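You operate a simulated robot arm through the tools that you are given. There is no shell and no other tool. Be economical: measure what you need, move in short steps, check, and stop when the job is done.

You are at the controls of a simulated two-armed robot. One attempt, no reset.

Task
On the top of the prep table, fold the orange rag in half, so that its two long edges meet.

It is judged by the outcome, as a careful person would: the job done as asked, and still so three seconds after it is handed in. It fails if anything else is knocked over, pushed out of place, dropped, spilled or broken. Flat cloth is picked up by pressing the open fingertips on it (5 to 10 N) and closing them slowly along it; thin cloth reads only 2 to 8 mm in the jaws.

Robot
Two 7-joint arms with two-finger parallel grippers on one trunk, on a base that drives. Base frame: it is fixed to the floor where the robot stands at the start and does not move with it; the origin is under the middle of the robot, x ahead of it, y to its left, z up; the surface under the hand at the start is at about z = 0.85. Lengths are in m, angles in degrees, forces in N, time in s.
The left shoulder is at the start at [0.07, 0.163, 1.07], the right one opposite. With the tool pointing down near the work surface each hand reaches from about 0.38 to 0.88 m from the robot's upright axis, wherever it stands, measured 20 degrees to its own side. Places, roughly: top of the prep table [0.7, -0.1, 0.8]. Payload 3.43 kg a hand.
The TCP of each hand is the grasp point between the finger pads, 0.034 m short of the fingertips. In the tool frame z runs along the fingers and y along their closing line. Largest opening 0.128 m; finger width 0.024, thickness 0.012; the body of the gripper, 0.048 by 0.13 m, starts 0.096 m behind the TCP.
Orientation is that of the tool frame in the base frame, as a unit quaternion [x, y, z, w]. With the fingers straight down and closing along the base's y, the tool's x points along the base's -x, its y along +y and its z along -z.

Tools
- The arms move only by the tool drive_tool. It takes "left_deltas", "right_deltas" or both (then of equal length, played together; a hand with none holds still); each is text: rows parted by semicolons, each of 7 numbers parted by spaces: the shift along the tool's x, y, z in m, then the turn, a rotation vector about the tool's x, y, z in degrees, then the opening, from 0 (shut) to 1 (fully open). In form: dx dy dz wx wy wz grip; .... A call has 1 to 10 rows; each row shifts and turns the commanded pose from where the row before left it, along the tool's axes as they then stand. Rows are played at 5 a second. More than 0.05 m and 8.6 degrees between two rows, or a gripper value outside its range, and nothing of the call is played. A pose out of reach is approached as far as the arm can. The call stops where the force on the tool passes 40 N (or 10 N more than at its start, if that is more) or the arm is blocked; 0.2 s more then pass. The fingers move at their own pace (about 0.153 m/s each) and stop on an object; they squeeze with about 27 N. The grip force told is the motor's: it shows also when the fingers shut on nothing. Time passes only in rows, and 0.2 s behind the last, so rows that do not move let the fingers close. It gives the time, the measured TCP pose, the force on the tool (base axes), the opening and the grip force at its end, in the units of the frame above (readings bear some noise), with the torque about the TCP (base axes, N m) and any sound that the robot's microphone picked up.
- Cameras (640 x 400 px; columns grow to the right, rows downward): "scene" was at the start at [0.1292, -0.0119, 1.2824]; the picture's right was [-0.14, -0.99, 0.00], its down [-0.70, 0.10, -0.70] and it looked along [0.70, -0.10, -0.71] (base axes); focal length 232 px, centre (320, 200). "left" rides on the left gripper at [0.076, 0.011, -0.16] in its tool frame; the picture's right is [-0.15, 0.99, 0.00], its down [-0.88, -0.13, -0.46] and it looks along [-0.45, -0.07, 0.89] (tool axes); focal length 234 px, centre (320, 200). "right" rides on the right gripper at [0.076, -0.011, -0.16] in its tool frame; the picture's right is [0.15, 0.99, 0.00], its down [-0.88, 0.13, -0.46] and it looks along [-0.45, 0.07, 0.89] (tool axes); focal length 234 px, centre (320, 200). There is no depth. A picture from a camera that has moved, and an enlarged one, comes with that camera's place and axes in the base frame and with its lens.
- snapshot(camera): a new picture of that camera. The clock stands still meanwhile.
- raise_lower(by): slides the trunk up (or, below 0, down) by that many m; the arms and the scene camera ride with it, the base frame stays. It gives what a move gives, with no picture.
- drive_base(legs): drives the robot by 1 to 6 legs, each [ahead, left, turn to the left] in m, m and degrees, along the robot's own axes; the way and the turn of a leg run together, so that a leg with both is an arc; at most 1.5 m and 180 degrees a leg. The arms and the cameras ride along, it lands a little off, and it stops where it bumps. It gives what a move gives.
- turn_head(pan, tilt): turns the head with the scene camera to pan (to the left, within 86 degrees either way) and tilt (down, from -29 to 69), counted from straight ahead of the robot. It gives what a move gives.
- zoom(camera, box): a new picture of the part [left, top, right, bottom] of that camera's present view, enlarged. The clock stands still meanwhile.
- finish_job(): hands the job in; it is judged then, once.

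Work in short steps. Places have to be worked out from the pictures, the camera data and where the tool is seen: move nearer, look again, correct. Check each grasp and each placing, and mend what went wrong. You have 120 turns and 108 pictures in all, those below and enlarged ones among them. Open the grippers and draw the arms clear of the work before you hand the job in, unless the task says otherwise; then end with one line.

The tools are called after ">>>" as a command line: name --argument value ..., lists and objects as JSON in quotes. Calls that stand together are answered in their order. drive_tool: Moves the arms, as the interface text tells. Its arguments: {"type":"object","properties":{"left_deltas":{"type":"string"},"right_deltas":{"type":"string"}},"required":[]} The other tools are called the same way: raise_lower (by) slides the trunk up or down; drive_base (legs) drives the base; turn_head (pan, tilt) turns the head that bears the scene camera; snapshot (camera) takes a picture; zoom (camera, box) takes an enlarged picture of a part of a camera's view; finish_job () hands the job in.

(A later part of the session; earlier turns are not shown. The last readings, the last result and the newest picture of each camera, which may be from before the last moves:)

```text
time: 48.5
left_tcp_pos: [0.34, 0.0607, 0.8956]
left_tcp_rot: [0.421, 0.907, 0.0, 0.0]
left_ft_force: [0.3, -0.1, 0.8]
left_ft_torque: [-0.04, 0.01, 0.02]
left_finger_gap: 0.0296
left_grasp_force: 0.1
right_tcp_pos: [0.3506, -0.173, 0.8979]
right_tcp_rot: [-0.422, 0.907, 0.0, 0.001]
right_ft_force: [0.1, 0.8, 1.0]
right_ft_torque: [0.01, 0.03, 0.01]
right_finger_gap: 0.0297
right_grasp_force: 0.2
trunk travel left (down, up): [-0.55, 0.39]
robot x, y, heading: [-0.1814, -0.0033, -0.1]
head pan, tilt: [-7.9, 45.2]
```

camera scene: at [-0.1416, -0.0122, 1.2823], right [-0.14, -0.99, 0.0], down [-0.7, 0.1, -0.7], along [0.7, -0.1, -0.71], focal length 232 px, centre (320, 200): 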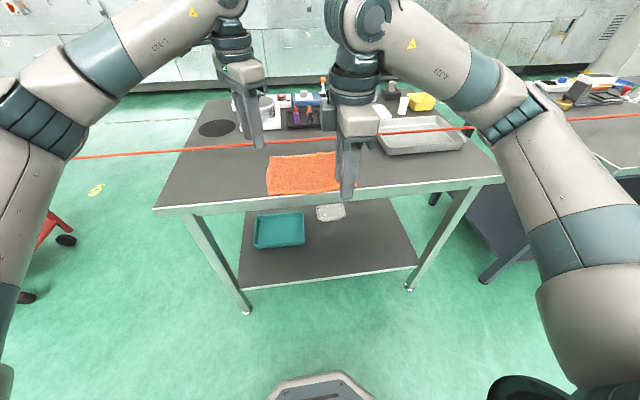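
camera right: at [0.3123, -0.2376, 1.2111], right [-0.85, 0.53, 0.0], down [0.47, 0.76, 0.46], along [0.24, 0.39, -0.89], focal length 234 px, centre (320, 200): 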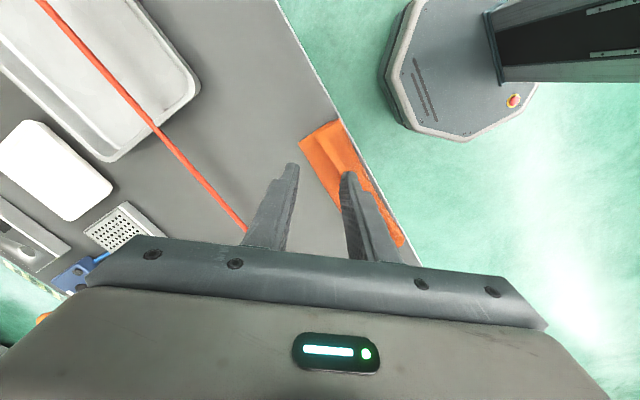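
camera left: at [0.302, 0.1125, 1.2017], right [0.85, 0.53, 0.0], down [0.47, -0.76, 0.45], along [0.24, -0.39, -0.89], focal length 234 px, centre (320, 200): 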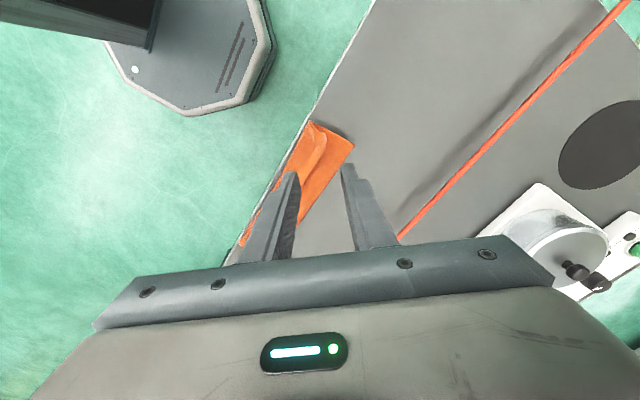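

Continuing down gently.

>>> drive_tool --left_deltas "0 0 0.0015 0 0 0 0.23;0 0 0.0015 0 0 0 0.23;0 0 0 0 0 0 0.23" --right_deltas "0 0 0.0015 0 0 0 0.23;0 0 0.0015 0 0 0 0.23;0 0 0 0 0 0 0.23"

>>> zoom --camera "left" --box '[200, 90, 440, 240]'

>>> zoom --camera "right" --box '[200, 90, 440, 240]'

```text
time: 49.3
left_tcp_pos: [0.3404, 0.0605, 0.8938]
left_tcp_rot: [0.421, 0.907, 0.0, -0.001]
left_ft_force: [-0.4, -0.2, 0.4]
left_ft_torque: [-0.06, 0.0, -0.03]
left_finger_gap: 0.0293
left_grasp_force: 0.0
right_tcp_pos: [0.3503, -0.1739, 0.8943]
right_tcp_rot: [-0.421, 0.907, -0.001, 0.001]
right_ft_force: [0.1, 0.2, 2.7]
right_ft_torque: [0.07, 0.02, -0.04]
right_finger_gap: 0.0296
right_grasp_force: 0.6
trunk travel left (down, up): [-0.55, 0.39]
robot x, y, heading: [-0.1841, 0.0019, -0.2]
head pan, tilt: [-7.9, 45.2]
```

```text
2.67 times, centred on (320, 165) of left
camera zoom: at [0.299, 0.1258, 1.0531], right [0.85, 0.53, 0.0], down [0.47, -0.76, 0.46], along [0.24, -0.39, -0.89], focal length 624 px, centre (320, 293)
```

zoom: 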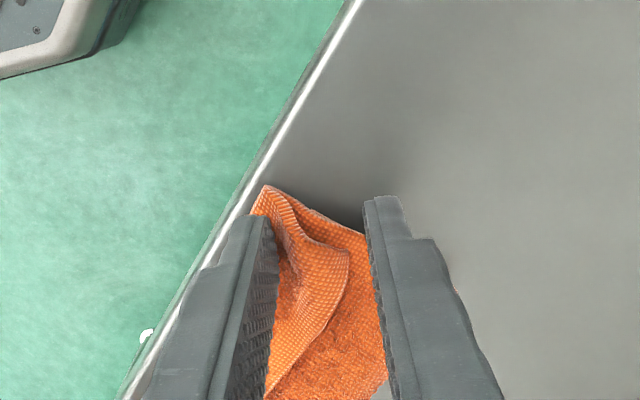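

```text
2.67 times, centred on (320, 165) of right
camera zoom: at [0.3093, -0.2383, 1.0553], right [-0.85, 0.53, 0.0], down [0.47, 0.76, 0.46], along [0.24, 0.39, -0.89], focal length 624 px, centre (320, 293)
```

zoom: 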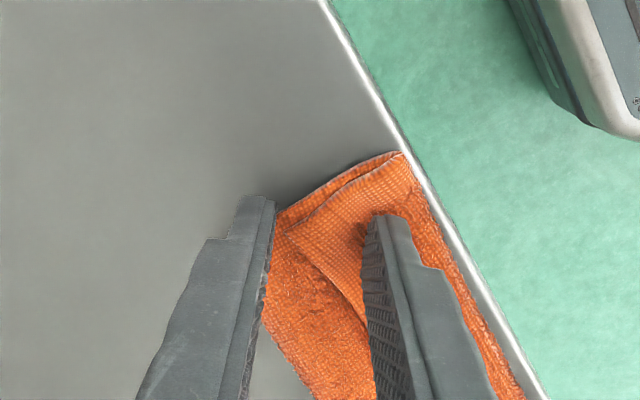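

Both flap corners sit between the fingers with the inner finger on the flap. Pressing slightly more.

>>> drive_tool --left_deltas "0 0 0.002 0 0 0 0.23;0 0 0.0015 0 0 0 0.23;0 0 0 0 0 0 0.23" --right_deltas "0 0 0.001 0 0 0 0.23;0 0 0.0005 0 0 0 0.23;0 0 0 0 0 0 0.23"

```text
time: 50.1
left_tcp_pos: [0.3414, 0.0615, 0.8905]
left_tcp_rot: [0.422, 0.907, -0.001, 0.001]
left_ft_force: [2.6, -0.5, 9.4]
left_ft_torque: [-0.21, -0.02, 0.0]
left_finger_gap: 0.0287
left_grasp_force: 0.0
right_tcp_pos: [0.3499, -0.1742, 0.8927]
right_tcp_rot: [-0.421, 0.907, 0.0, 0.001]
right_ft_force: [1.5, 0.5, 3.1]
right_ft_torque: [0.09, -0.02, -0.01]
right_finger_gap: 0.029
right_grasp_force: 0.1
trunk travel left (down, up): [-0.55, 0.39]
robot x, y, heading: [-0.1836, -0.0034, -0.2]
head pan, tilt: [-7.9, 45.2]
```

Left 9.4 N, right 3.1 N: I ease the left by 1 mm, press the right 0.8 mm, and close slowly.

>>> drive_tool --left_deltas "0 0 -0.001 0 0 0 0.22;0 0 0 0 0 0 0.19;0 0 0 0 0 0 0.16;0 0 0 0 0 0 0.13;0 0 0 0 0 0 0.1;0 0 0 0 0 0 0.07;0 0 0 0 0 0 0.04;0 0 0 0 0 0 0.02;0 0 0 0 0 0 0;0 0 0 0 0 0 0" --right_deltas "0 0 0.0008 0 0 0 0.22;0 0 0 0 0 0 0.19;0 0 0 0 0 0 0.16;0 0 0 0 0 0 0.13;0 0 0 0 0 0 0.1;0 0 0 0 0 0 0.07;0 0 0 0 0 0 0.04;0 0 0 0 0 0 0.02;0 0 0 0 0 0 0;0 0 0 0 0 0 0"

>>> zoom --camera "left" --box '[200, 90, 440, 240]'

>>> zoom --camera "right" --box '[200, 90, 440, 240]'

```text
time: 52.3
left_tcp_pos: [0.3401, 0.0598, 0.8907]
left_tcp_rot: [0.421, 0.907, 0.0, 0.001]
left_ft_force: [-1.2, -7.5, 7.3]
left_ft_torque: [-0.33, -0.01, -0.05]
left_finger_gap: 0.0041
left_grasp_force: 27.4
right_tcp_pos: [0.3502, -0.1734, 0.893]
right_tcp_rot: [-0.422, 0.907, 0.0, 0.001]
right_ft_force: [-0.9, 7.2, 5.5]
right_ft_torque: [0.23, 0.04, 0.04]
right_finger_gap: 0.0023
right_grasp_force: 27.1
trunk travel left (down, up): [-0.55, 0.39]
robot x, y, heading: [-0.1884, 0.0014, -0.1]
head pan, tilt: [-7.9, 45.2]
```

```text
2.67 times, centred on (320, 165) of left
camera zoom: at [0.2987, 0.1257, 1.0505], right [0.85, 0.53, 0.0], down [0.47, -0.76, 0.46], along [0.24, -0.39, -0.89], focal length 624 px, centre (320, 293)
```

zoom: 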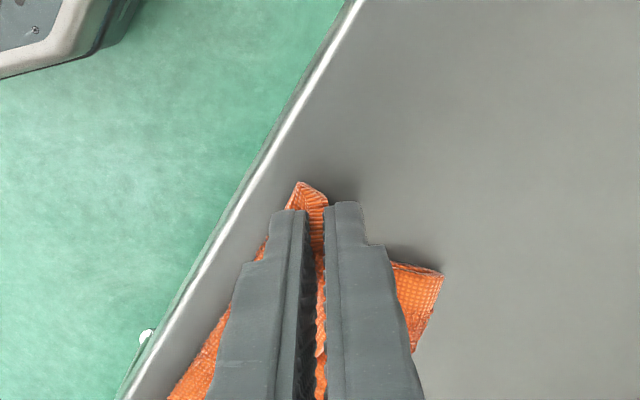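

```text
2.67 times, centred on (320, 165) of right
camera zoom: at [0.3087, -0.2383, 1.0532], right [-0.85, 0.53, 0.0], down [0.47, 0.76, 0.46], along [0.24, 0.39, -0.89], focal length 624 px, centre (320, 293)
```

zoom: 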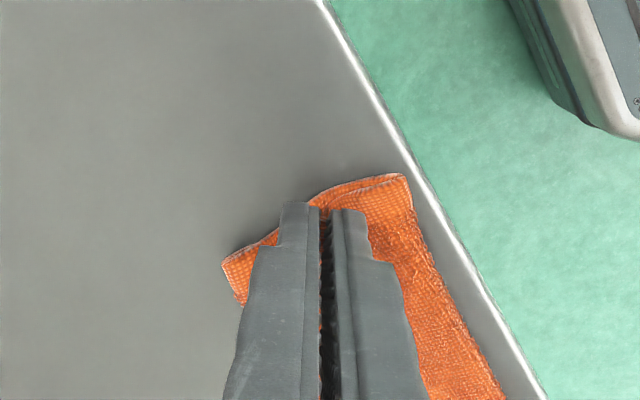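

Left 4.1 mm, right 2.3 mm. I lift 4 cm and check what each holds.

>>> drive_tool --left_deltas "0 0 -0.01 0 0 0 0;0 0 -0.01 0 0 0 0;-0.004 0.0045 -0.01 0 0 0 0;-0.004 0.0045 -0.01 0 0 0 0;0 0 0 0 0 0 0" --right_deltas "0 0 -0.01 0 0 0 0;0 0 -0.01 0 0 0 0;-0.004 -0.0045 -0.01 0 0 0 0;-0.004 -0.0045 -0.01 0 0 0 0;0 0 0 0 0 0 0"

>>> zoom --camera "scene" --box '[240, 140, 400, 240]'

>>> zoom --camera "left" --box '[200, 90, 440, 240]'

>>> zoom --camera "right" --box '[200, 90, 440, 240]'

```text
time: 53.5
left_tcp_pos: [0.3536, 0.0604, 0.9306]
left_tcp_rot: [0.42, 0.907, 0.0, -0.001]
left_ft_force: [0.3, -3.0, 1.1]
left_ft_torque: [-0.11, -0.02, -0.06]
left_finger_gap: 0.0046
left_grasp_force: 27.1
right_tcp_pos: [0.3633, -0.1738, 0.9329]
right_tcp_rot: [-0.421, 0.907, 0.0, -0.001]
right_ft_force: [0.2, 4.3, -0.3]
right_ft_torque: [0.12, -0.01, 0.01]
right_finger_gap: 0.0026
right_grasp_force: 27.0
trunk travel left (down, up): [-0.55, 0.39]
robot x, y, heading: [-0.1825, 0.0007, -0.0]
head pan, tilt: [-7.9, 45.2]
```

```text
4.00 times, centred on (320, 190) of scene
camera zoom: at [-0.0536, -0.0118, 1.2824], right [-0.14, -0.99, 0.0], down [-0.7, 0.1, -0.7], along [0.7, -0.1, -0.71], focal length 927 px, centre (320, 240)
```

zoom: 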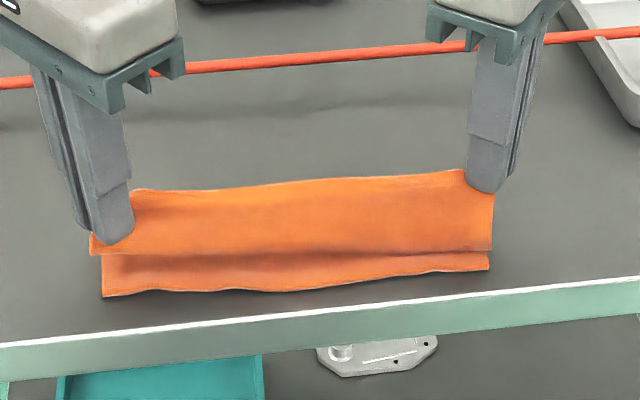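

```text
2.67 times, centred on (320, 165) of left
camera zoom: at [0.3121, 0.1254, 1.0897], right [0.85, 0.53, 0.0], down [0.47, -0.76, 0.46], along [0.24, -0.39, -0.89], focal length 624 px, centre (320, 293)
```

zoom: 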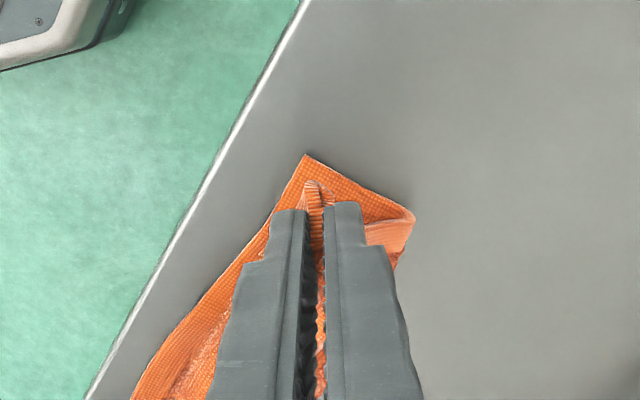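

```text
2.67 times, centred on (320, 165) of right
camera zoom: at [0.3216, -0.2392, 1.0929], right [-0.85, 0.53, 0.0], down [0.47, 0.76, 0.46], along [0.24, 0.39, -0.89], focal length 624 px, centre (320, 293)
```

zoom: 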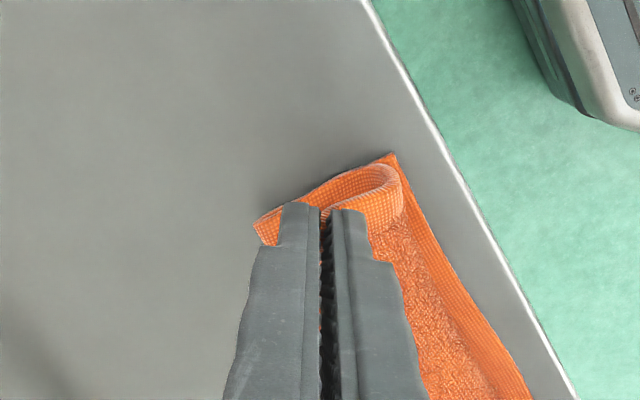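

Both hands hold just the hem, and the rag is open again. To avoid slack this time, I first carry the hem out to x≈0.48 so the bottom layer lies flat to the true mid-line.

>>> drive_tool --left_deltas "-0.0143 0.017 -0.015 0 0 0 0;-0.0143 0.017 -0.015 0 0 0 0;-0.0143 0.017 0 0 0 0 0;-0.0143 0.017 0 0 0 0 0;-0.0143 0.017 0.01 0 0 0 0;-0.0143 0.017 0.01 0 0 0 0;0 0 0 0 0 0 0" --right_deltas "-0.0121 -0.0143 -0.015 0 0 0 0;-0.0121 -0.0143 -0.015 0 0 0 0;-0.0121 -0.0143 0 0 0 0 0;-0.0121 -0.0143 0 0 0 0 0;-0.0121 -0.0143 0.01 0 0 0 0;-0.0121 -0.0143 0.01 0 0 0 0;0 0 0 0 0 0 0"

>>> zoom --camera "scene" --box '[240, 130, 400, 230]'

```text
time: 55.1
left_tcp_pos: [0.4882, 0.0596, 0.9393]
left_tcp_rot: [0.422, 0.907, 0.0, 0.001]
left_ft_force: [-0.2, -2.5, 0.3]
left_ft_torque: [-0.11, 0.01, -0.05]
left_finger_gap: 0.0042
left_grasp_force: 26.7
right_tcp_pos: [0.4754, -0.1732, 0.9415]
right_tcp_rot: [-0.42, 0.908, 0.0, 0.0]
right_ft_force: [0.3, 3.1, 0.7]
right_ft_torque: [0.09, -0.05, 0.03]
right_finger_gap: 0.0024
right_grasp_force: 26.5
trunk travel left (down, up): [-0.55, 0.39]
robot x, y, heading: [-0.1843, 0.0039, -0.1]
head pan, tilt: [-7.9, 45.2]
```

```text
4.00 times, centred on (320, 180) of scene
camera zoom: at [-0.054, -0.0117, 1.2824], right [-0.14, -0.99, 0.0], down [-0.7, 0.1, -0.7], along [0.7, -0.1, -0.71], focal length 927 px, centre (320, 280)
```

zoom: 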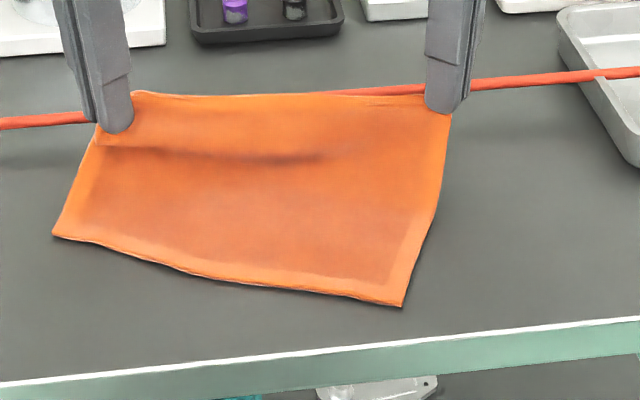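

The left side got dragged: the left hand evidently holds more than one layer, and the rag has skewed. I'll lower both, release, back off upward and re-flatten it.

>>> drive_tool --left_deltas "0 0 0.015 0 0 0 0;0 0 0.015 0 0 0 0;0 0 0.013 0 0 0 0;0 0 0 0 0 0 0.1;0 0 0 0 0 0 0.2;0 0 0 0 0 0 0.3;0 0 -0.03 0 0 0 0.3;0 0 -0.04 0 0 0 0.3;0 0 -0.04 0 0 0 0.3" --right_deltas "0 0 0.015 0 0 0 0;0 0 0.015 0 0 0 0;0 0 0.016 0 0 0 0;0 0 0 0 0 0 0.1;0 0 0 0 0 0 0.2;0 0 0 0 0 0 0.3;0 0 -0.03 0 0 0 0.3;0 0 -0.04 0 0 0 0.3;0 0 -0.04 0 0 0 0.3"

>>> zoom --camera "scene" --box '[240, 130, 400, 230]'

>>> snapshot --camera "left"

>>> snapshot --camera "right"

```text
time: 57.1
left_tcp_pos: [0.4833, 0.0584, 1.0102]
left_tcp_rot: [0.421, 0.907, 0.0, 0.0]
left_ft_force: [-0.2, 0.0, -0.5]
left_ft_torque: [0.0, -0.04, 0.01]
left_finger_gap: 0.0385
left_grasp_force: 0.1
right_tcp_pos: [0.4707, -0.1738, 1.0067]
right_tcp_rot: [-0.419, 0.908, 0.0, 0.001]
right_ft_force: [-0.7, 0.8, -0.9]
right_ft_torque: [-0.02, -0.02, 0.0]
right_finger_gap: 0.0384
right_grasp_force: 0.0
trunk travel left (down, up): [-0.55, 0.39]
robot x, y, heading: [-0.1849, 0.0056, -0.2]
head pan, tilt: [-7.9, 45.2]
```

```text
4.00 times, centred on (320, 180) of scene
camera zoom: at [-0.0551, -0.0117, 1.2824], right [-0.14, -0.99, 0.0], down [-0.7, 0.1, -0.71], along [0.7, -0.1, -0.71], focal length 927 px, centre (320, 280)
```

zoom: 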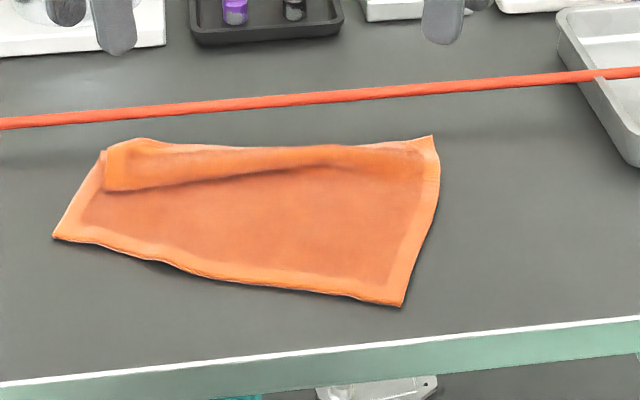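

```text
33 pictures are left
camera left: at [0.4423, 0.1238, 1.1691], right [0.85, 0.53, 0.0], down [0.47, -0.76, 0.46], along [0.24, -0.39, -0.89], focal length 234 px, centre (320, 200)
```

left: 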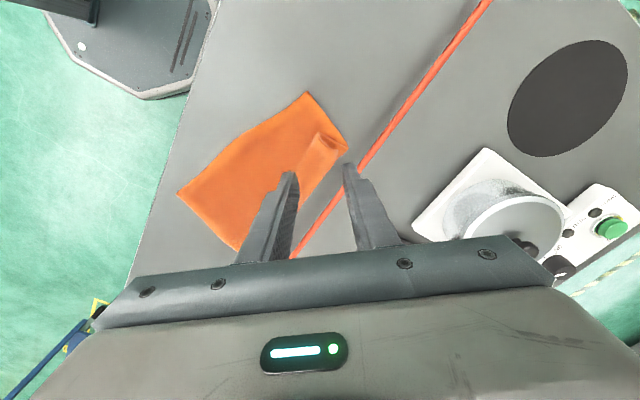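

```text
32 pictures are left
camera right: at [0.4296, -0.2386, 1.1676], right [-0.85, 0.53, 0.0], down [0.47, 0.75, 0.46], along [0.24, 0.39, -0.89], focal length 234 px, centre (320, 200)
```

right: 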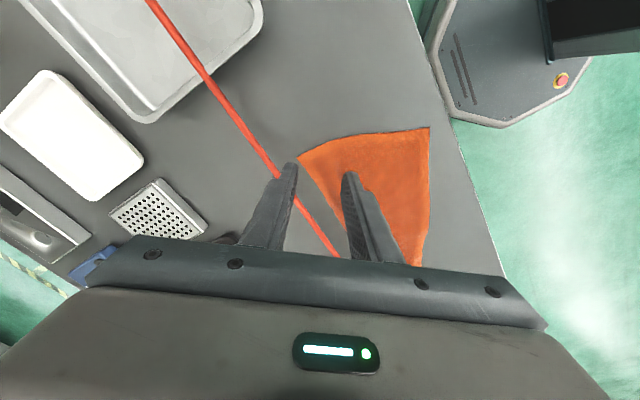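

The rag has rotated ~24° and its far-left part is folded over; the near corners are A≈(0.432, 0.102) and B≈(0.335, −0.120). I'll pinch near A and B, then drag and turn it square toward me; first position the hands just above.

>>> drive_tool --left_deltas "0.0339 -0.0207 0 0 0 0 0.25;0 0 0 0 0 0 0.25;0 0 0 0 0 0 0.25;0 0 0 0 0 0 0.25;0 0 0 0 0 0 0.25;0 0 0 0 0 0 0.25;0 0 0.035 0 0 0 0.25;0 0 0.035 0 0 0 0.25;0 0 0.033 0 0 0 0.25;0 0 0 0 0 0 0.25" --right_deltas "0 0 0 0 0 8 0.25;0 0 0 0 0 8 0.25;0 0 0 0 0 8 0.25;0.0205 0.0356 0 0 0 0 0.25;0.0205 0.0356 0 0 0 0 0.25;0.0205 0.0356 0 0 0 0 0.25;0 0 0.035 0 0 0 0.25;0 0 0.035 0 0 0 0.25;0 0 0.03 0 0 0 0.25;0 0 0 0 0 0 0.25"

>>> snapshot --camera "left"

>>> snapshot --camera "right"

```text
time: 59.3
left_tcp_pos: [0.4494, 0.072, 0.9049]
left_tcp_rot: [0.421, 0.907, 0.0, 0.0]
left_ft_force: [1.0, 0.6, 0.0]
left_ft_torque: [0.03, 0.0, -0.04]
left_finger_gap: 0.032
left_grasp_force: 0.1
right_tcp_pos: [0.3745, -0.1055, 0.9071]
right_tcp_rot: [-0.223, 0.975, 0.0, 0.001]
right_ft_force: [-0.2, 0.3, -0.2]
right_ft_torque: [-0.02, 0.0, 0.01]
right_finger_gap: 0.0319
right_grasp_force: 0.0
trunk travel left (down, up): [-0.55, 0.39]
robot x, y, heading: [-0.1828, 0.0016, -0.1]
head pan, tilt: [-7.9, 45.2]
```

```text
31 pictures are left
camera left: at [0.407, 0.1372, 1.0639], right [0.85, 0.53, 0.0], down [0.47, -0.76, 0.46], along [0.24, -0.39, -0.89], focal length 234 px, centre (320, 200)
```

left: 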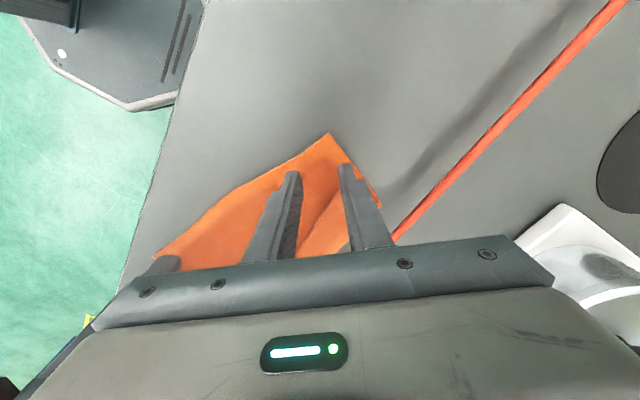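

```text
30 pictures are left
camera right: at [0.3103, -0.1479, 1.0672], right [-0.56, 0.83, 0.0], down [0.73, 0.5, 0.46], along [0.38, 0.26, -0.89], focal length 234 px, centre (320, 200)
```

right: 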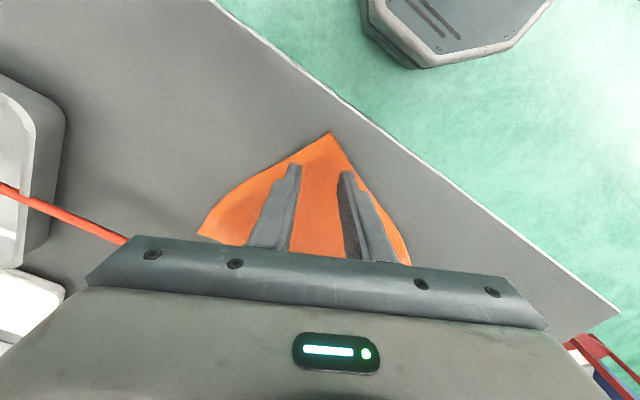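

Both hands straddle the cloth near A and B as planned. Pressing down.

>>> drive_tool --left_deltas "0 0 0.01 0 0 0 0.25;0 0 0.005 0 0 0 0.25;0 0 0.002 0 0 0 0.25;0 0 0.0008 0 0 0 0.25;0 0 0 0 0 0 0.25" --right_deltas "0 0 0.012 0 0 0 0.25;0 0 0.005 0 0 0 0.25;0 0 0.002 0 0 0 0.25;0 0 0.0008 0 0 0 0.25;0 0 0 0 0 0 0.25"

```text
time: 60.5
left_tcp_pos: [0.4494, 0.073, 0.8871]
left_tcp_rot: [0.422, 0.907, -0.001, 0.001]
left_ft_force: [2.2, -0.3, 7.7]
left_ft_torque: [-0.05, -0.08, 0.0]
left_finger_gap: 0.0321
left_grasp_force: 0.1
right_tcp_pos: [0.3746, -0.1045, 0.8878]
right_tcp_rot: [-0.224, 0.975, 0.0, 0.001]
right_ft_force: [2.4, 0.2, 6.0]
right_ft_torque: [0.01, -0.02, 0.01]
right_finger_gap: 0.0321
right_grasp_force: 0.0
trunk travel left (down, up): [-0.55, 0.39]
robot x, y, heading: [-0.1831, -0.0003, -0.0]
head pan, tilt: [-7.9, 45.2]
```

7.7 and 6.0 N: closing slowly.

>>> drive_tool --left_deltas "0 0 0 0 0 0 0.22;0 0 0 0 0 0 0.18;0 0 0 0 0 0 0.14;0 0 0 0 0 0 0.1;0 0 0 0 0 0 0.07;0 0 0 0 0 0 0.04;0 0 0 0 0 0 0.02;0 0 0 0 0 0 0;0 0 0 0 0 0 0;0 0 -0.006 0 0 0 0" --right_deltas "0 0 0 0 0 0 0.22;0 0 0 0 0 0 0.18;0 0 0 0 0 0 0.14;0 0 0 0 0 0 0.1;0 0 0 0 0 0 0.07;0 0 0 0 0 0 0.04;0 0 0 0 0 0 0.02;0 0 0 0 0 0 0;0 0 0 0 0 0 0;0 0 -0.006 0 0 0 0"

```text
time: 62.7
left_tcp_pos: [0.4495, 0.0736, 0.8906]
left_tcp_rot: [0.421, 0.907, 0.0, 0.0]
left_ft_force: [-0.7, -0.2, -0.2]
left_ft_torque: [-0.01, -0.01, 0.03]
left_finger_gap: 0.0042
left_grasp_force: 27.5
right_tcp_pos: [0.3739, -0.1042, 0.891]
right_tcp_rot: [-0.223, 0.975, 0.0, 0.0]
right_ft_force: [0.0, -0.3, -0.2]
right_ft_torque: [-0.01, -0.01, -0.02]
right_finger_gap: 0.0001
right_grasp_force: 27.2
trunk travel left (down, up): [-0.55, 0.39]
robot x, y, heading: [-0.1884, -0.001, 0.2]
head pan, tilt: [-7.9, 45.2]
```

The left holds; the right closed on nothing. Retry the right with a wider opening and firmer press.

>>> drive_tool --right_deltas "0 0 -0.01 0 0 0 0.33;0 0 0 0 0 0 0.33;0 0 0.008 0 0 0 0.33;0 0 0.006 0 0 0 0.33;0 0 0.0035 0 0 0 0.33;0 0 0 0 0 0 0.33"

```text
time: 64.1
left_tcp_pos: [0.4481, 0.073, 0.8936]
left_tcp_rot: [0.421, 0.907, 0.001, 0.0]
left_ft_force: [-0.4, 0.2, -0.2]
left_ft_torque: [0.02, 0.0, 0.03]
left_finger_gap: 0.0042
left_grasp_force: 27.4
right_tcp_pos: [0.3743, -0.1033, 0.8863]
right_tcp_rot: [-0.223, 0.975, -0.001, 0.002]
right_ft_force: [1.9, -1.1, 10.3]
right_ft_torque: [0.08, -0.07, -0.01]
right_finger_gap: 0.0424
right_grasp_force: 0.1
trunk travel left (down, up): [-0.55, 0.39]
robot x, y, heading: [-0.1825, 0.0029, -0.0]
head pan, tilt: [-7.9, 45.2]
```

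Pressing 10 N; closing the right slowly.

>>> drive_tool --right_deltas "0 0 0 0 0 0 0.29;0 0 0 0 0 0 0.25;0 0 0 0 0 0 0.21;0 0 0 0 0 0 0.17;0 0 0 0 0 0 0.13;0 0 0 0 0 0 0.09;0 0 0 0 0 0 0.05;0 0 0 0 0 0 0.02;0 0 0 0 0 0 0;0 0 0 0 0 0 0"

>>> zoom --camera "right" --box '[160, 80, 480, 280]'

```text
time: 66.3
left_tcp_pos: [0.4478, 0.0733, 0.8938]
left_tcp_rot: [0.421, 0.907, 0.0, 0.0]
left_ft_force: [-1.4, -4.4, 0.6]
left_ft_torque: [-0.12, 0.02, 0.01]
left_finger_gap: 0.0039
left_grasp_force: 26.8
right_tcp_pos: [0.3725, -0.1037, 0.8863]
right_tcp_rot: [-0.223, 0.975, 0.0, 0.001]
right_ft_force: [1.5, 5.0, 17.1]
right_ft_torque: [0.2, -0.12, -0.04]
right_finger_gap: 0.0044
right_grasp_force: 26.7
trunk travel left (down, up): [-0.55, 0.39]
robot x, y, heading: [-0.1831, -0.0032, -0.1]
head pan, tilt: [-7.9, 45.2]
```

```text
2.00 times, centred on (320, 180) of right
camera zoom: at [0.3078, -0.1464, 1.0471], right [-0.56, 0.83, 0.0], down [0.73, 0.5, 0.46], along [0.38, 0.26, -0.89], focal length 468 px, centre (320, 240)
```

zoom: 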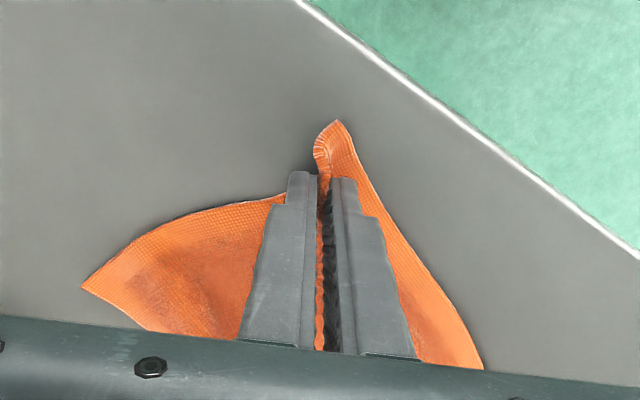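

Both hold now. I lift slightly and drag/rotate the rag 24° into square, toward me.

>>> drive_tool --left_deltas "0 0 -0.006 0 0 0 0;0.0052 -0.0148 0 0 0 -4 0;0.0062 -0.0144 0 0 0 -4 0;0.0072 -0.0139 0 0 0 -4 0;0.0082 -0.0134 0 0 0 -4 0;0.0091 -0.0128 0 0 0 -4 0;0.0099 -0.0122 0 0 0 -4 0;0 0 0 0 0 0 0" --right_deltas "0 0 -0.013 0 0 0 0;0.0053 -0.0069 0 0 0 -4 0;0.0058 -0.0065 0 0 0 -4 0;0.0062 -0.0061 0 0 0 -4 0;0.0066 -0.0057 0 0 0 -4 0;0.007 -0.0052 0 0 0 -4 0;0.0074 -0.0047 0 0 0 -4 0;0 0 0 0 0 0 0"

>>> zoom --camera "scene" --box '[220, 130, 420, 255]'

```text
time: 68.1
left_tcp_pos: [0.3627, 0.0408, 0.8998]
left_tcp_rot: [0.224, 0.975, -0.001, 0.0]
left_ft_force: [0.4, -4.3, 0.3]
left_ft_torque: [-0.23, 0.03, -0.08]
left_finger_gap: 0.004
left_grasp_force: 27.3
right_tcp_pos: [0.3647, -0.1549, 0.8975]
right_tcp_rot: [-0.422, 0.907, 0.0, 0.0]
right_ft_force: [0.2, 4.8, -0.1]
right_ft_torque: [0.17, -0.04, -0.11]
right_finger_gap: 0.0042
right_grasp_force: 27.3
trunk travel left (down, up): [-0.55, 0.39]
robot x, y, heading: [-0.1823, 0.0007, -0.3]
head pan, tilt: [-7.9, 45.2]
```

```text
3.20 times, centred on (320, 192) of scene
camera zoom: at [-0.0535, -0.0113, 1.2824], right [-0.14, -0.99, 0.0], down [-0.7, 0.1, -0.7], along [0.7, -0.1, -0.71], focal length 742 px, centre (320, 224)
```

zoom: 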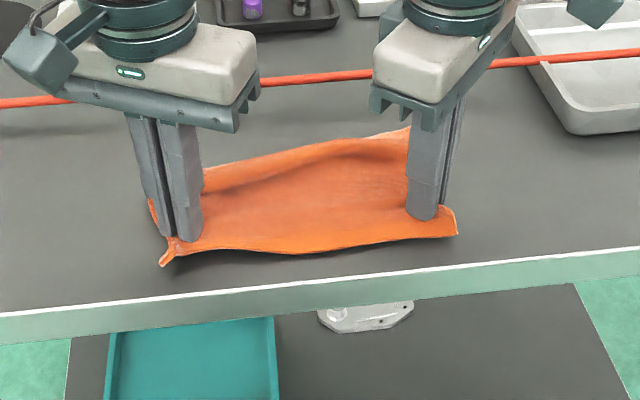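

The rag is about square again. Lowering, opening slowly to release, and rising to look.

>>> drive_tool --left_deltas "0 0 0.006 0 0 0 0;0 0 0.004 0 0 0 0;0 0 0 0 0 0 0.1;0 0 0 0 0 0 0.2;0 0 0 0 0 0 0.3;0 0 -0.02 0 0 0 0.3;0 0 -0.04 0 0 0 0.3;0 0 -0.04 0 0 0 0.3;0.022 0.045 -0.01 0 0 0 0.3;0.022 0.045 0 0 0 0 0.3" --right_deltas "0 0 0.005 0 0 0 0;0 0 0.003 0 0 0 0;0 0 0 0 0 0 0.1;0 0 0 0 0 0 0.2;0 0 0 0 0 0 0.3;0 0 -0.02 0 0 0 0.3;0 0 -0.04 0 0 0 0.3;0 0 -0.04 0 0 0 0.3;0.035 -0.03 -0.01 0 0 0 0.3;0.035 -0.03 0 0 0 0 0.3"

>>> zoom --camera "scene" --box '[220, 130, 420, 255]'

```text
refused: row 9 steps farther than a row can; nothing moved
```

```text
3.20 times, centred on (320, 192) of scene
camera zoom: at [-0.0535, -0.0113, 1.2824], right [-0.14, -0.99, 0.0], down [-0.7, 0.1, -0.7], along [0.7, -0.1, -0.71], focal length 742 px, centre (320, 224)
```

zoom: 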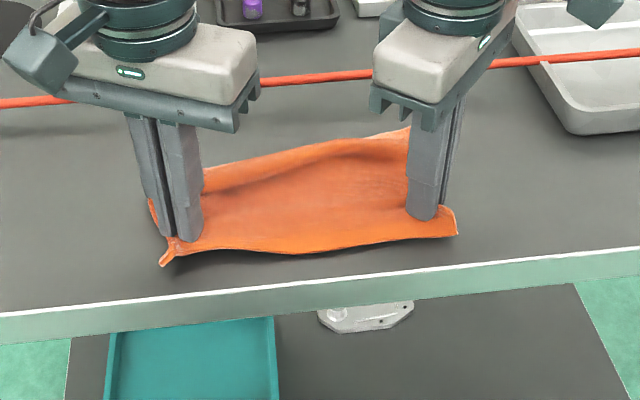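

A step was too long; same again with shorter side steps.

>>> drive_tool --left_deltas "0 0 0.006 0 0 0 0;0 0 0.004 0 0 0 0;0 0 0 0 0 0 0.1;0 0 0 0 0 0 0.2;0 0 0 0 0 0 0.3;0 0 -0.02 0 0 0 0.3;0 0 -0.04 0 0 0 0.3;0 0 -0.04 0 0 0 0.3;0.02 0.04 0 0 0 0 0.3;0.02 0.04 0 0 0 0 0.3" --right_deltas "0 0 0.005 0 0 0 0;0 0 0.003 0 0 0 0;0 0 0 0 0 0 0.1;0 0 0 0 0 0 0.2;0 0 0 0 0 0 0.3;0 0 -0.02 0 0 0 0.3;0 0 -0.04 0 0 0 0.3;0 0 -0.04 0 0 0 0.3;0.035 -0.03 0 0 0 0 0.3;0.035 -0.03 0 0 0 0 0.3"

>>> zoom --camera "scene" --box '[220, 130, 420, 255]'

```text
time: 70.3
left_tcp_pos: [0.3571, 0.1289, 0.9876]
left_tcp_rot: [0.223, 0.975, 0.0, 0.0]
left_ft_force: [-0.3, 0.4, 0.3]
left_ft_torque: [0.04, -0.04, 0.02]
left_finger_gap: 0.0382
left_grasp_force: 0.0
right_tcp_pos: [0.3633, -0.2474, 0.9905]
right_tcp_rot: [-0.423, 0.906, 0.0, 0.001]
right_ft_force: [-0.4, -0.1, -0.3]
right_ft_torque: [0.0, 0.0, -0.01]
right_finger_gap: 0.0386
right_grasp_force: 0.1
trunk travel left (down, up): [-0.55, 0.39]
robot x, y, heading: [-0.1834, 0.0031, -0.1]
head pan, tilt: [-7.9, 45.2]
```

```text
3.20 times, centred on (320, 192) of scene
camera zoom: at [-0.0549, -0.0116, 1.2826], right [-0.14, -0.99, 0.0], down [-0.7, 0.1, -0.71], along [0.7, -0.1, -0.71], focal length 742 px, centre (320, 224)
```

zoom: 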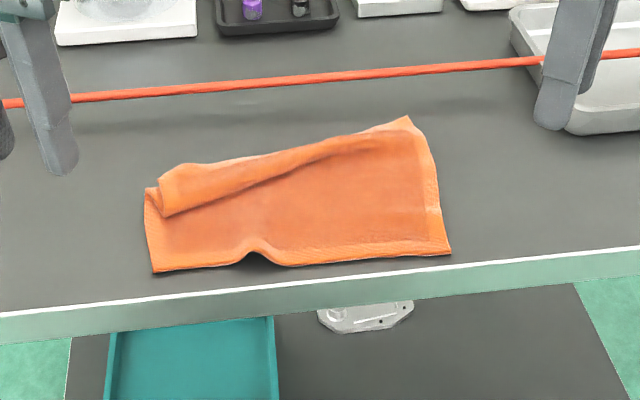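

Rag now lies square (near edge x≈0.33, far-right corner ≈(0.496, −0.173)) with a wedge-shaped flap folded over at the far left, its hem corner D≈(0.390, 0.054). I bring the left hand at 50° yaw above the flap hem to look.

>>> drive_tool --left_deltas "0 0 0 0 0 8 0.3;0 0 0 0 0 8 0.3;0 0 0 0 0 8 0.3;-0.0322 -0.0094 0 0 0 0 0.28;-0.0322 -0.0094 0 0 0 0 0.28;-0.0322 -0.0094 0 0 0 0 0.28;0 0 0.031 0 0 0 0.28;0 0 0.031 0 0 0 0.28;0 0 0 0 0 0 0.28"

>>> zoom --camera "left" --box '[160, 60, 480, 260]'

```text
time: 72.3
left_tcp_pos: [0.4011, 0.0379, 0.9288]
left_tcp_rot: [0.42, 0.907, 0.0, 0.001]
left_ft_force: [-0.1, -0.4, 0.8]
left_ft_torque: [0.01, -0.02, 0.0]
left_finger_gap: 0.0359
left_grasp_force: 0.0
right_tcp_pos: [0.3623, -0.248, 0.9899]
right_tcp_rot: [-0.421, 0.907, 0.0, 0.001]
right_ft_force: [0.4, 0.0, -0.8]
right_ft_torque: [-0.01, -0.01, 0.03]
right_finger_gap: 0.0384
right_grasp_force: 0.0
trunk travel left (down, up): [-0.55, 0.39]
robot x, y, heading: [-0.1829, -0.0008, -0.1]
head pan, tilt: [-7.9, 45.2]
```

```text
2.00 times, centred on (320, 160) of left
camera zoom: at [0.3595, 0.1023, 1.0883], right [0.85, 0.53, 0.0], down [0.47, -0.76, 0.46], along [0.24, -0.39, -0.89], focal length 468 px, centre (320, 280)
```

zoom: 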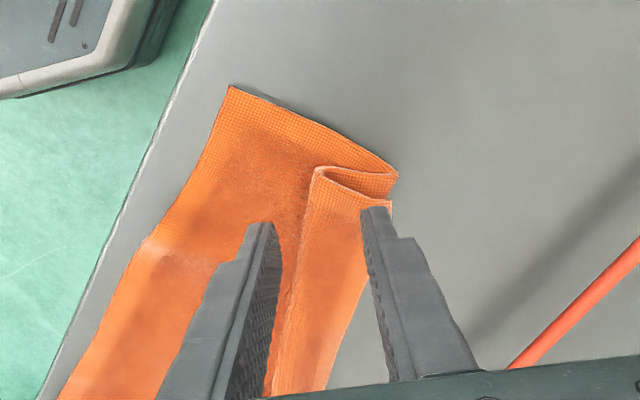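

This is actually a Z-pleat: the hem corner sits on the far side at ≈(0.427, 0.060), so pulling it +x will open it. I place the left hand at that corner with a narrow opening and lower.

>>> drive_tool --left_deltas "0 0.025 0 0 0 0 0.2;0 0 0.015 0 0 0 0.2;0 0 0.01 0 0 0 0.2;0 0 0.006 0 0 0 0.2;0 0 0.003 0 0 0 0.2;0 0 0 0 0 0 0.2"

>>> zoom --camera "left" --box '[200, 90, 440, 240]'

```text
time: 73.7
left_tcp_pos: [0.4206, 0.0538, 0.894]
left_tcp_rot: [0.421, 0.907, -0.001, -0.001]
left_ft_force: [-0.1, 1.0, 4.0]
left_ft_torque: [-0.02, 0.08, 0.0]
left_finger_gap: 0.0255
left_grasp_force: 0.0
right_tcp_pos: [0.3637, -0.2479, 0.9916]
right_tcp_rot: [-0.421, 0.907, 0.0, 0.0]
right_ft_force: [0.9, -0.5, -0.5]
right_ft_torque: [-0.01, 0.02, 0.04]
right_finger_gap: 0.0384
right_grasp_force: 0.0
trunk travel left (down, up): [-0.55, 0.39]
robot x, y, heading: [-0.1798, -0.0016, 0.2]
head pan, tilt: [-7.9, 45.2]
```

```text
2.67 times, centred on (320, 165) of left
camera zoom: at [0.3785, 0.1187, 1.0531], right [0.85, 0.53, 0.0], down [0.47, -0.76, 0.46], along [0.24, -0.39, -0.89], focal length 624 px, centre (320, 293)
```

zoom: 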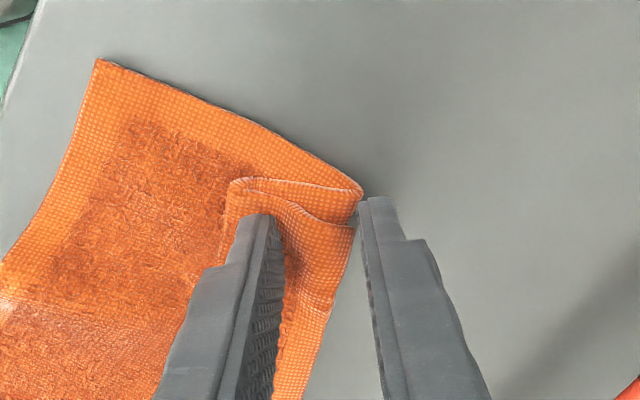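

The inner finger rests on the top pleat. I try to slide just that layer +x by 3 cm with light pressure to open the pleat.

>>> drive_tool --left_deltas "0 0 0.0007 0 0 0 0.2;-0.0049 0.0057 0 0 0 0 0.2;-0.0049 0.0057 0 0 0 0 0.2;-0.0049 0.0057 0 0 0 0 0.2;-0.0049 0.0057 0 0 0 0 0.2;0 0 0 0 0 0 0.2"

>>> zoom --camera "left" --box '[160, 60, 480, 260]'

```text
time: 75.1
left_tcp_pos: [0.4514, 0.0535, 0.8927]
left_tcp_rot: [0.421, 0.907, 0.0, 0.0]
left_ft_force: [-1.2, -0.7, 5.2]
left_ft_torque: [-0.05, 0.13, -0.01]
left_finger_gap: 0.0262
left_grasp_force: 0.8
right_tcp_pos: [0.3624, -0.2465, 0.991]
right_tcp_rot: [-0.422, 0.907, -0.001, 0.0]
right_ft_force: [-1.1, 0.0, 0.3]
right_ft_torque: [0.01, -0.03, -0.01]
right_finger_gap: 0.0383
right_grasp_force: 0.1
trunk travel left (down, up): [-0.55, 0.39]
robot x, y, heading: [-0.1794, 0.0, 0.0]
head pan, tilt: [-7.9, 45.2]
```

```text
2.00 times, centred on (320, 160) of left
camera zoom: at [0.4089, 0.119, 1.0524], right [0.85, 0.53, 0.0], down [0.47, -0.76, 0.46], along [0.24, -0.39, -0.89], focal length 468 px, centre (320, 280)
```

zoom: 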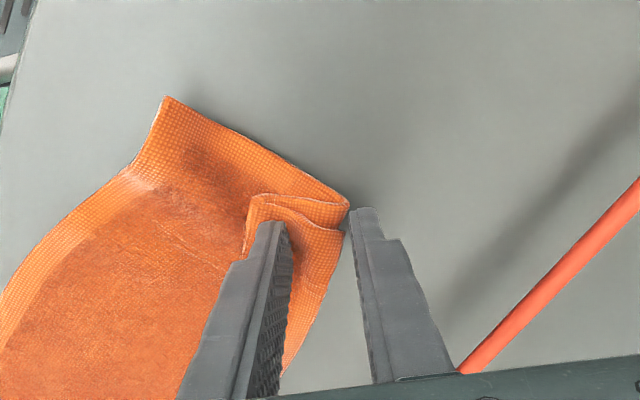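

The whole left side slid instead. Better plan: grip the clean near corners, lift the rag so it hangs and gravity opens the pleat, then work from that. I raise the left hand and test turning both wrists the other way (±35°), which would suit the near corners.

>>> drive_tool --left_deltas "0 0 -0.04 0 0 0 0.28;0 0 -0.04 0 0 0 0.28;0 0 0 0 0 -8.5 0.28;0 0 0 0 0 -8.5 0.28;0 0 0 0 0 -8.5 0.28;0 0 0 0 0 -8.5 0.28;0 0 0 0 0 -8.5 0.28;0 0 0 0 0 -8.5 0.28;0 0 0 0 0 -8.5 0.28;0 0 0 0 0 -8.5 0.28" --right_deltas "0 0 0 0 0 0 0.28;0 0 0 0 0 0 0.28;0 0 0 0 0 8.5 0.28;0 0 0 0 0 8.5 0.28;0 0 0 0 0 8.5 0.28;0 0 0 0 0 8.5 0.28;0 0 0 0 0 8.5 0.28;0 0 0 0 0 8.5 0.28;0 0 0 0 0 8.5 0.28;0 0 0 0 0 8.5 0.28"

>>> drive_tool --left_deltas "0 0 0 0 0 -8 0.28;0 0 0 0 0 -8 0.28;0 0 0 0 0 -8 0.28;0 0 0 0 0 0 0.28" --right_deltas "0 0 0 0 0 8 0.28;0 0 0 0 0 8 0.28;0 0 0 0 0 8 0.28;0 0 0 0 0 0 0.28"

>>> snapshot --camera "scene"

```text
time: 77.3
left_tcp_pos: [0.4501, 0.0531, 0.9722]
left_tcp_rot: [-0.161, 0.987, 0.0, 0.0]
left_ft_force: [0.4, -0.4, 0.1]
left_ft_torque: [0.01, 0.01, -0.01]
left_finger_gap: 0.0355
left_grasp_force: 0.1
right_tcp_pos: [0.3636, -0.2472, 0.9911]
right_tcp_rot: [0.159, 0.987, 0.0, 0.0]
right_ft_force: [0.4, 0.1, -0.2]
right_ft_torque: [-0.03, -0.01, 0.0]
right_finger_gap: 0.0359
right_grasp_force: 0.0
trunk travel left (down, up): [-0.55, 0.39]
robot x, y, heading: [-0.1832, -0.0015, -0.2]
head pan, tilt: [-7.9, 45.2]
```

```text
time: 78.3
left_tcp_pos: [0.4495, 0.054, 0.9706]
left_tcp_rot: [-0.361, 0.933, 0.0, -0.001]
left_ft_force: [-0.4, 0.5, 0.6]
left_ft_torque: [0.01, -0.03, 0.01]
left_finger_gap: 0.0358
left_grasp_force: 0.1
right_tcp_pos: [0.3637, -0.2474, 0.9903]
right_tcp_rot: [0.361, 0.933, -0.001, -0.001]
right_ft_force: [0.4, 0.2, 0.1]
right_ft_torque: [-0.02, 0.03, 0.02]
right_finger_gap: 0.0358
right_grasp_force: 0.1
trunk travel left (down, up): [-0.55, 0.39]
robot x, y, heading: [-0.182, -0.0011, 0.3]
head pan, tilt: [-7.9, 45.2]
```

```text
22 pictures are left
camera scene: at [-0.0537, -0.0117, 1.2824], right [-0.14, -0.99, 0.0], down [-0.7, 0.1, -0.7], along [0.7, -0.1, -0.71], focal length 232 px, centre (320, 200)
```

scene: 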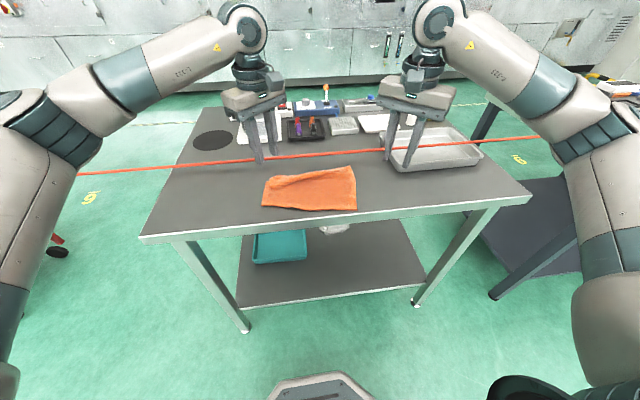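

The wrists turn freely this way (±42°), and this suits near corners A≈(0.367, 0.073) and B≈(0.320, −0.160). Moving above them and lowering to just above the cloth.

>>> drive_tool --left_deltas "0.0163 0.0187 0 0 0 0 0.28;0.0163 0.0187 0 0 0 0 0.28;0.0163 0.0187 0 0 0 0 0.28;0 0 0.022 0 0 0 0.28;0 0 0.022 0 0 0 0.28;0 0 0.021 0 0 0 0.28;0 0 0 0 0 0 0.28" --right_deltas "0.0301 0.0161 0 0 0 0 0.28;0.0301 0.0161 0 0 0 0 0.28;0.0301 0.0161 0 0 0 0 0.28;0 0 0.028 0 0 0 0.28;0 0 0.028 0 0 0 0.28;0 0 0.028 0 0 0 0.28;0 0 0 0 0 0 0.28"

>>> zoom --camera "scene" --box '[240, 150, 400, 250]'

```text
time: 79.9
left_tcp_pos: [0.3788, 0.0619, 0.906]
left_tcp_rot: [-0.36, 0.933, -0.001, 0.0]
left_ft_force: [0.1, 0.3, 0.2]
left_ft_torque: [0.02, 0.02, -0.03]
left_finger_gap: 0.0356
left_grasp_force: 0.1
right_tcp_pos: [0.3293, -0.1508, 0.9069]
right_tcp_rot: [0.36, 0.933, -0.001, 0.0]
right_ft_force: [0.0, -0.1, -0.2]
right_ft_torque: [0.03, 0.0, 0.04]
right_finger_gap: 0.0356
right_grasp_force: 0.1
trunk travel left (down, up): [-0.55, 0.39]
robot x, y, heading: [-0.1828, -0.0031, -0.1]
head pan, tilt: [-7.9, 45.2]
```

```text
4.00 times, centred on (320, 200) of scene
camera zoom: at [-0.0542, -0.0114, 1.2825], right [-0.14, -0.99, 0.0], down [-0.7, 0.1, -0.7], along [0.7, -0.1, -0.71], focal length 927 px, centre (320, 200)
```

zoom: 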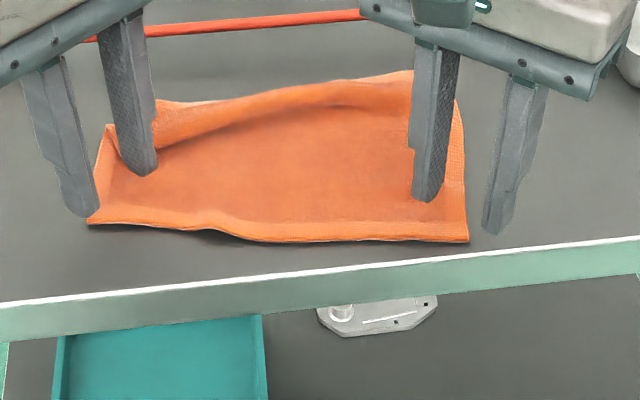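

Right is well placed; left needs ~5 mm toward its corner. Then pressing down to contact.

>>> drive_tool --left_deltas "0 0.005 0.006 0 0 0 0.28;0 0 0.007 0 0 0 0.28;0 0 0.004 0 0 0 0.28;0 0 0.0018 0 0 0 0.28;0 0 0 0 0 0 0.28" --right_deltas "0 0 0.006 0 0 0 0.28;0 0 0.008 0 0 0 0.28;0 0 0.004 0 0 0 0.28;0 0 0.0018 0 0 0 0.28;0 0 0 0 0 0 0.28"

```text
time: 81.1
left_tcp_pos: [0.3722, 0.0652, 0.8889]
left_tcp_rot: [-0.36, 0.933, -0.001, 0.0]
left_ft_force: [-0.6, 0.0, 0.8]
left_ft_torque: [-0.01, -0.01, 0.03]
left_finger_gap: 0.036
left_grasp_force: 0.2
right_tcp_pos: [0.3294, -0.1499, 0.888]
right_tcp_rot: [0.36, 0.933, 0.001, 0.002]
right_ft_force: [0.6, -0.2, 7.3]
right_ft_torque: [0.09, -0.17, -0.05]
right_finger_gap: 0.0361
right_grasp_force: 0.6
trunk travel left (down, up): [-0.55, 0.39]
robot x, y, heading: [-0.1841, 0.0019, -0.0]
head pan, tilt: [-7.9, 45.2]
```

Right reads 7.3 N; the left needs ~2 mm more, the right a touch.

>>> drive_tool --left_deltas "0 0 0.0015 0 0 0 0.28;0 0 0.0015 0 0 0 0.28;0 0 0 0 0 0 0.28" --right_deltas "0 0 0.0004 0 0 0 0.28;0 0 0 0 0 0 0.28;0 0 0 0 0 0 0.28"

```text
time: 81.9
left_tcp_pos: [0.3726, 0.0657, 0.8865]
left_tcp_rot: [-0.36, 0.933, -0.001, 0.001]
left_ft_force: [1.7, -0.4, 6.1]
left_ft_torque: [-0.09, -0.15, 0.05]
left_finger_gap: 0.0364
left_grasp_force: 0.3
right_tcp_pos: [0.3292, -0.1506, 0.8868]
right_tcp_rot: [0.359, 0.933, 0.0, 0.001]
right_ft_force: [4.1, -1.7, 13.1]
right_ft_torque: [0.22, -0.34, -0.13]
right_finger_gap: 0.0369
right_grasp_force: 0.8
trunk travel left (down, up): [-0.55, 0.39]
robot x, y, heading: [-0.1804, 0.0036, -0.1]
head pan, tilt: [-7.9, 45.2]
```

Adjusting left down 0.5 mm, right up 0.6 mm, and closing slowly.

>>> drive_tool --left_deltas "0 0 0.0006 0 0 0 0.25;0 0 0 0 0 0 0.21;0 0 0 0 0 0 0.17;0 0 0 0 0 0 0.13;0 0 0 0 0 0 0.1;0 0 0 0 0 0 0.07;0 0 0 0 0 0 0.04;0 0 0 0 0 0 0.02;0 0 0 0 0 0 0;0 0 0 0 0 0 0" --right_deltas "0 0 -0.0006 0 0 0 0.25;0 0 0 0 0 0 0.21;0 0 0 0 0 0 0.17;0 0 0 0 0 0 0.13;0 0 0 0 0 0 0.1;0 0 0 0 0 0 0.07;0 0 0 0 0 0 0.04;0 0 0 0 0 0 0.02;0 0 0 0 0 0 0;0 0 0 0 0 0 0"

```text
time: 84.1
left_tcp_pos: [0.3711, 0.0659, 0.8862]
left_tcp_rot: [-0.359, 0.933, 0.0, 0.001]
left_ft_force: [2.5, -7.1, 17.7]
left_ft_torque: [-0.35, -0.18, -0.01]
left_finger_gap: 0.0037
left_grasp_force: 27.0
right_tcp_pos: [0.3281, -0.151, 0.888]
right_tcp_rot: [0.36, 0.933, 0.001, 0.001]
right_ft_force: [1.4, 4.3, 4.7]
right_ft_torque: [0.15, -0.04, 0.03]
right_finger_gap: 0.0024
right_grasp_force: 26.7
trunk travel left (down, up): [-0.55, 0.39]
robot x, y, heading: [-0.1827, -0.0009, 0.3]
head pan, tilt: [-7.9, 45.2]
```

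Both corners held. I lift the rag straight up ~19 cm to hang, squaring the hands at x≈0.36.

>>> drive_tool --left_deltas "0.0016 0.0015 -0.02 0 0 0 0;0.0016 0.0015 -0.034 0 0 0 0;0.0016 0.0015 -0.034 0 0 0 0;0.0016 0.0015 -0.034 0 0 0 0;0.0016 0.0015 -0.034 0 0 0 0;0 0 -0.034 0 0 0 0;0 0 0 0 0 0 0;0 0 0 0 0 0 0" --right_deltas "-0.0048 0.0043 -0.02 0 0 0 0;-0.0048 0.0043 -0.034 0 0 0 0;-0.0048 0.0043 -0.034 0 0 0 0;-0.0048 0.0043 -0.034 0 0 0 0;-0.0048 0.0043 -0.034 0 0 0 0;0 0 -0.034 0 0 0 0;0 0 0 0 0 0 0;0 0 0 0 0 0 0"

>>> snapshot --camera "scene"

```text
time: 85.9
left_tcp_pos: [0.3619, 0.062, 1.0759]
left_tcp_rot: [-0.36, 0.933, 0.0, 0.0]
left_ft_force: [0.5, -0.7, -0.1]
left_ft_torque: [-0.02, -0.06, -0.01]
left_finger_gap: 0.0032
left_grasp_force: 26.7
right_tcp_pos: [0.3595, -0.1515, 1.0751]
right_tcp_rot: [0.359, 0.933, 0.0, 0.0]
right_ft_force: [0.1, 1.1, -0.2]
right_ft_torque: [0.01, 0.0, 0.02]
right_finger_gap: 0.0025
right_grasp_force: 26.5
trunk travel left (down, up): [-0.55, 0.39]
robot x, y, heading: [-0.1803, 0.0012, -0.0]
head pan, tilt: [-7.9, 45.2]
```

```text
20 pictures are left
camera scene: at [-0.0542, -0.0117, 1.2825], right [-0.14, -0.99, 0.0], down [-0.7, 0.1, -0.7], along [0.7, -0.1, -0.71], focal length 232 px, centre (320, 200)
```

scene: 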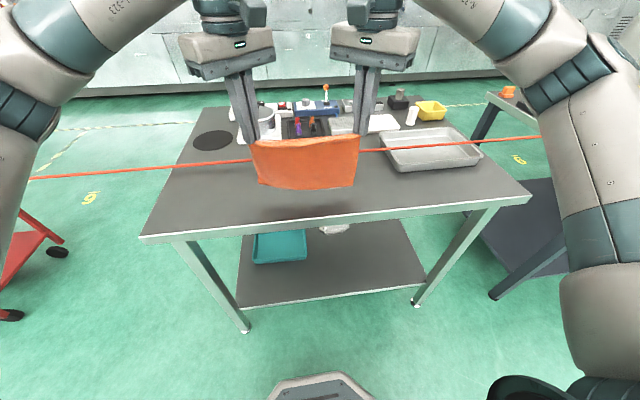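

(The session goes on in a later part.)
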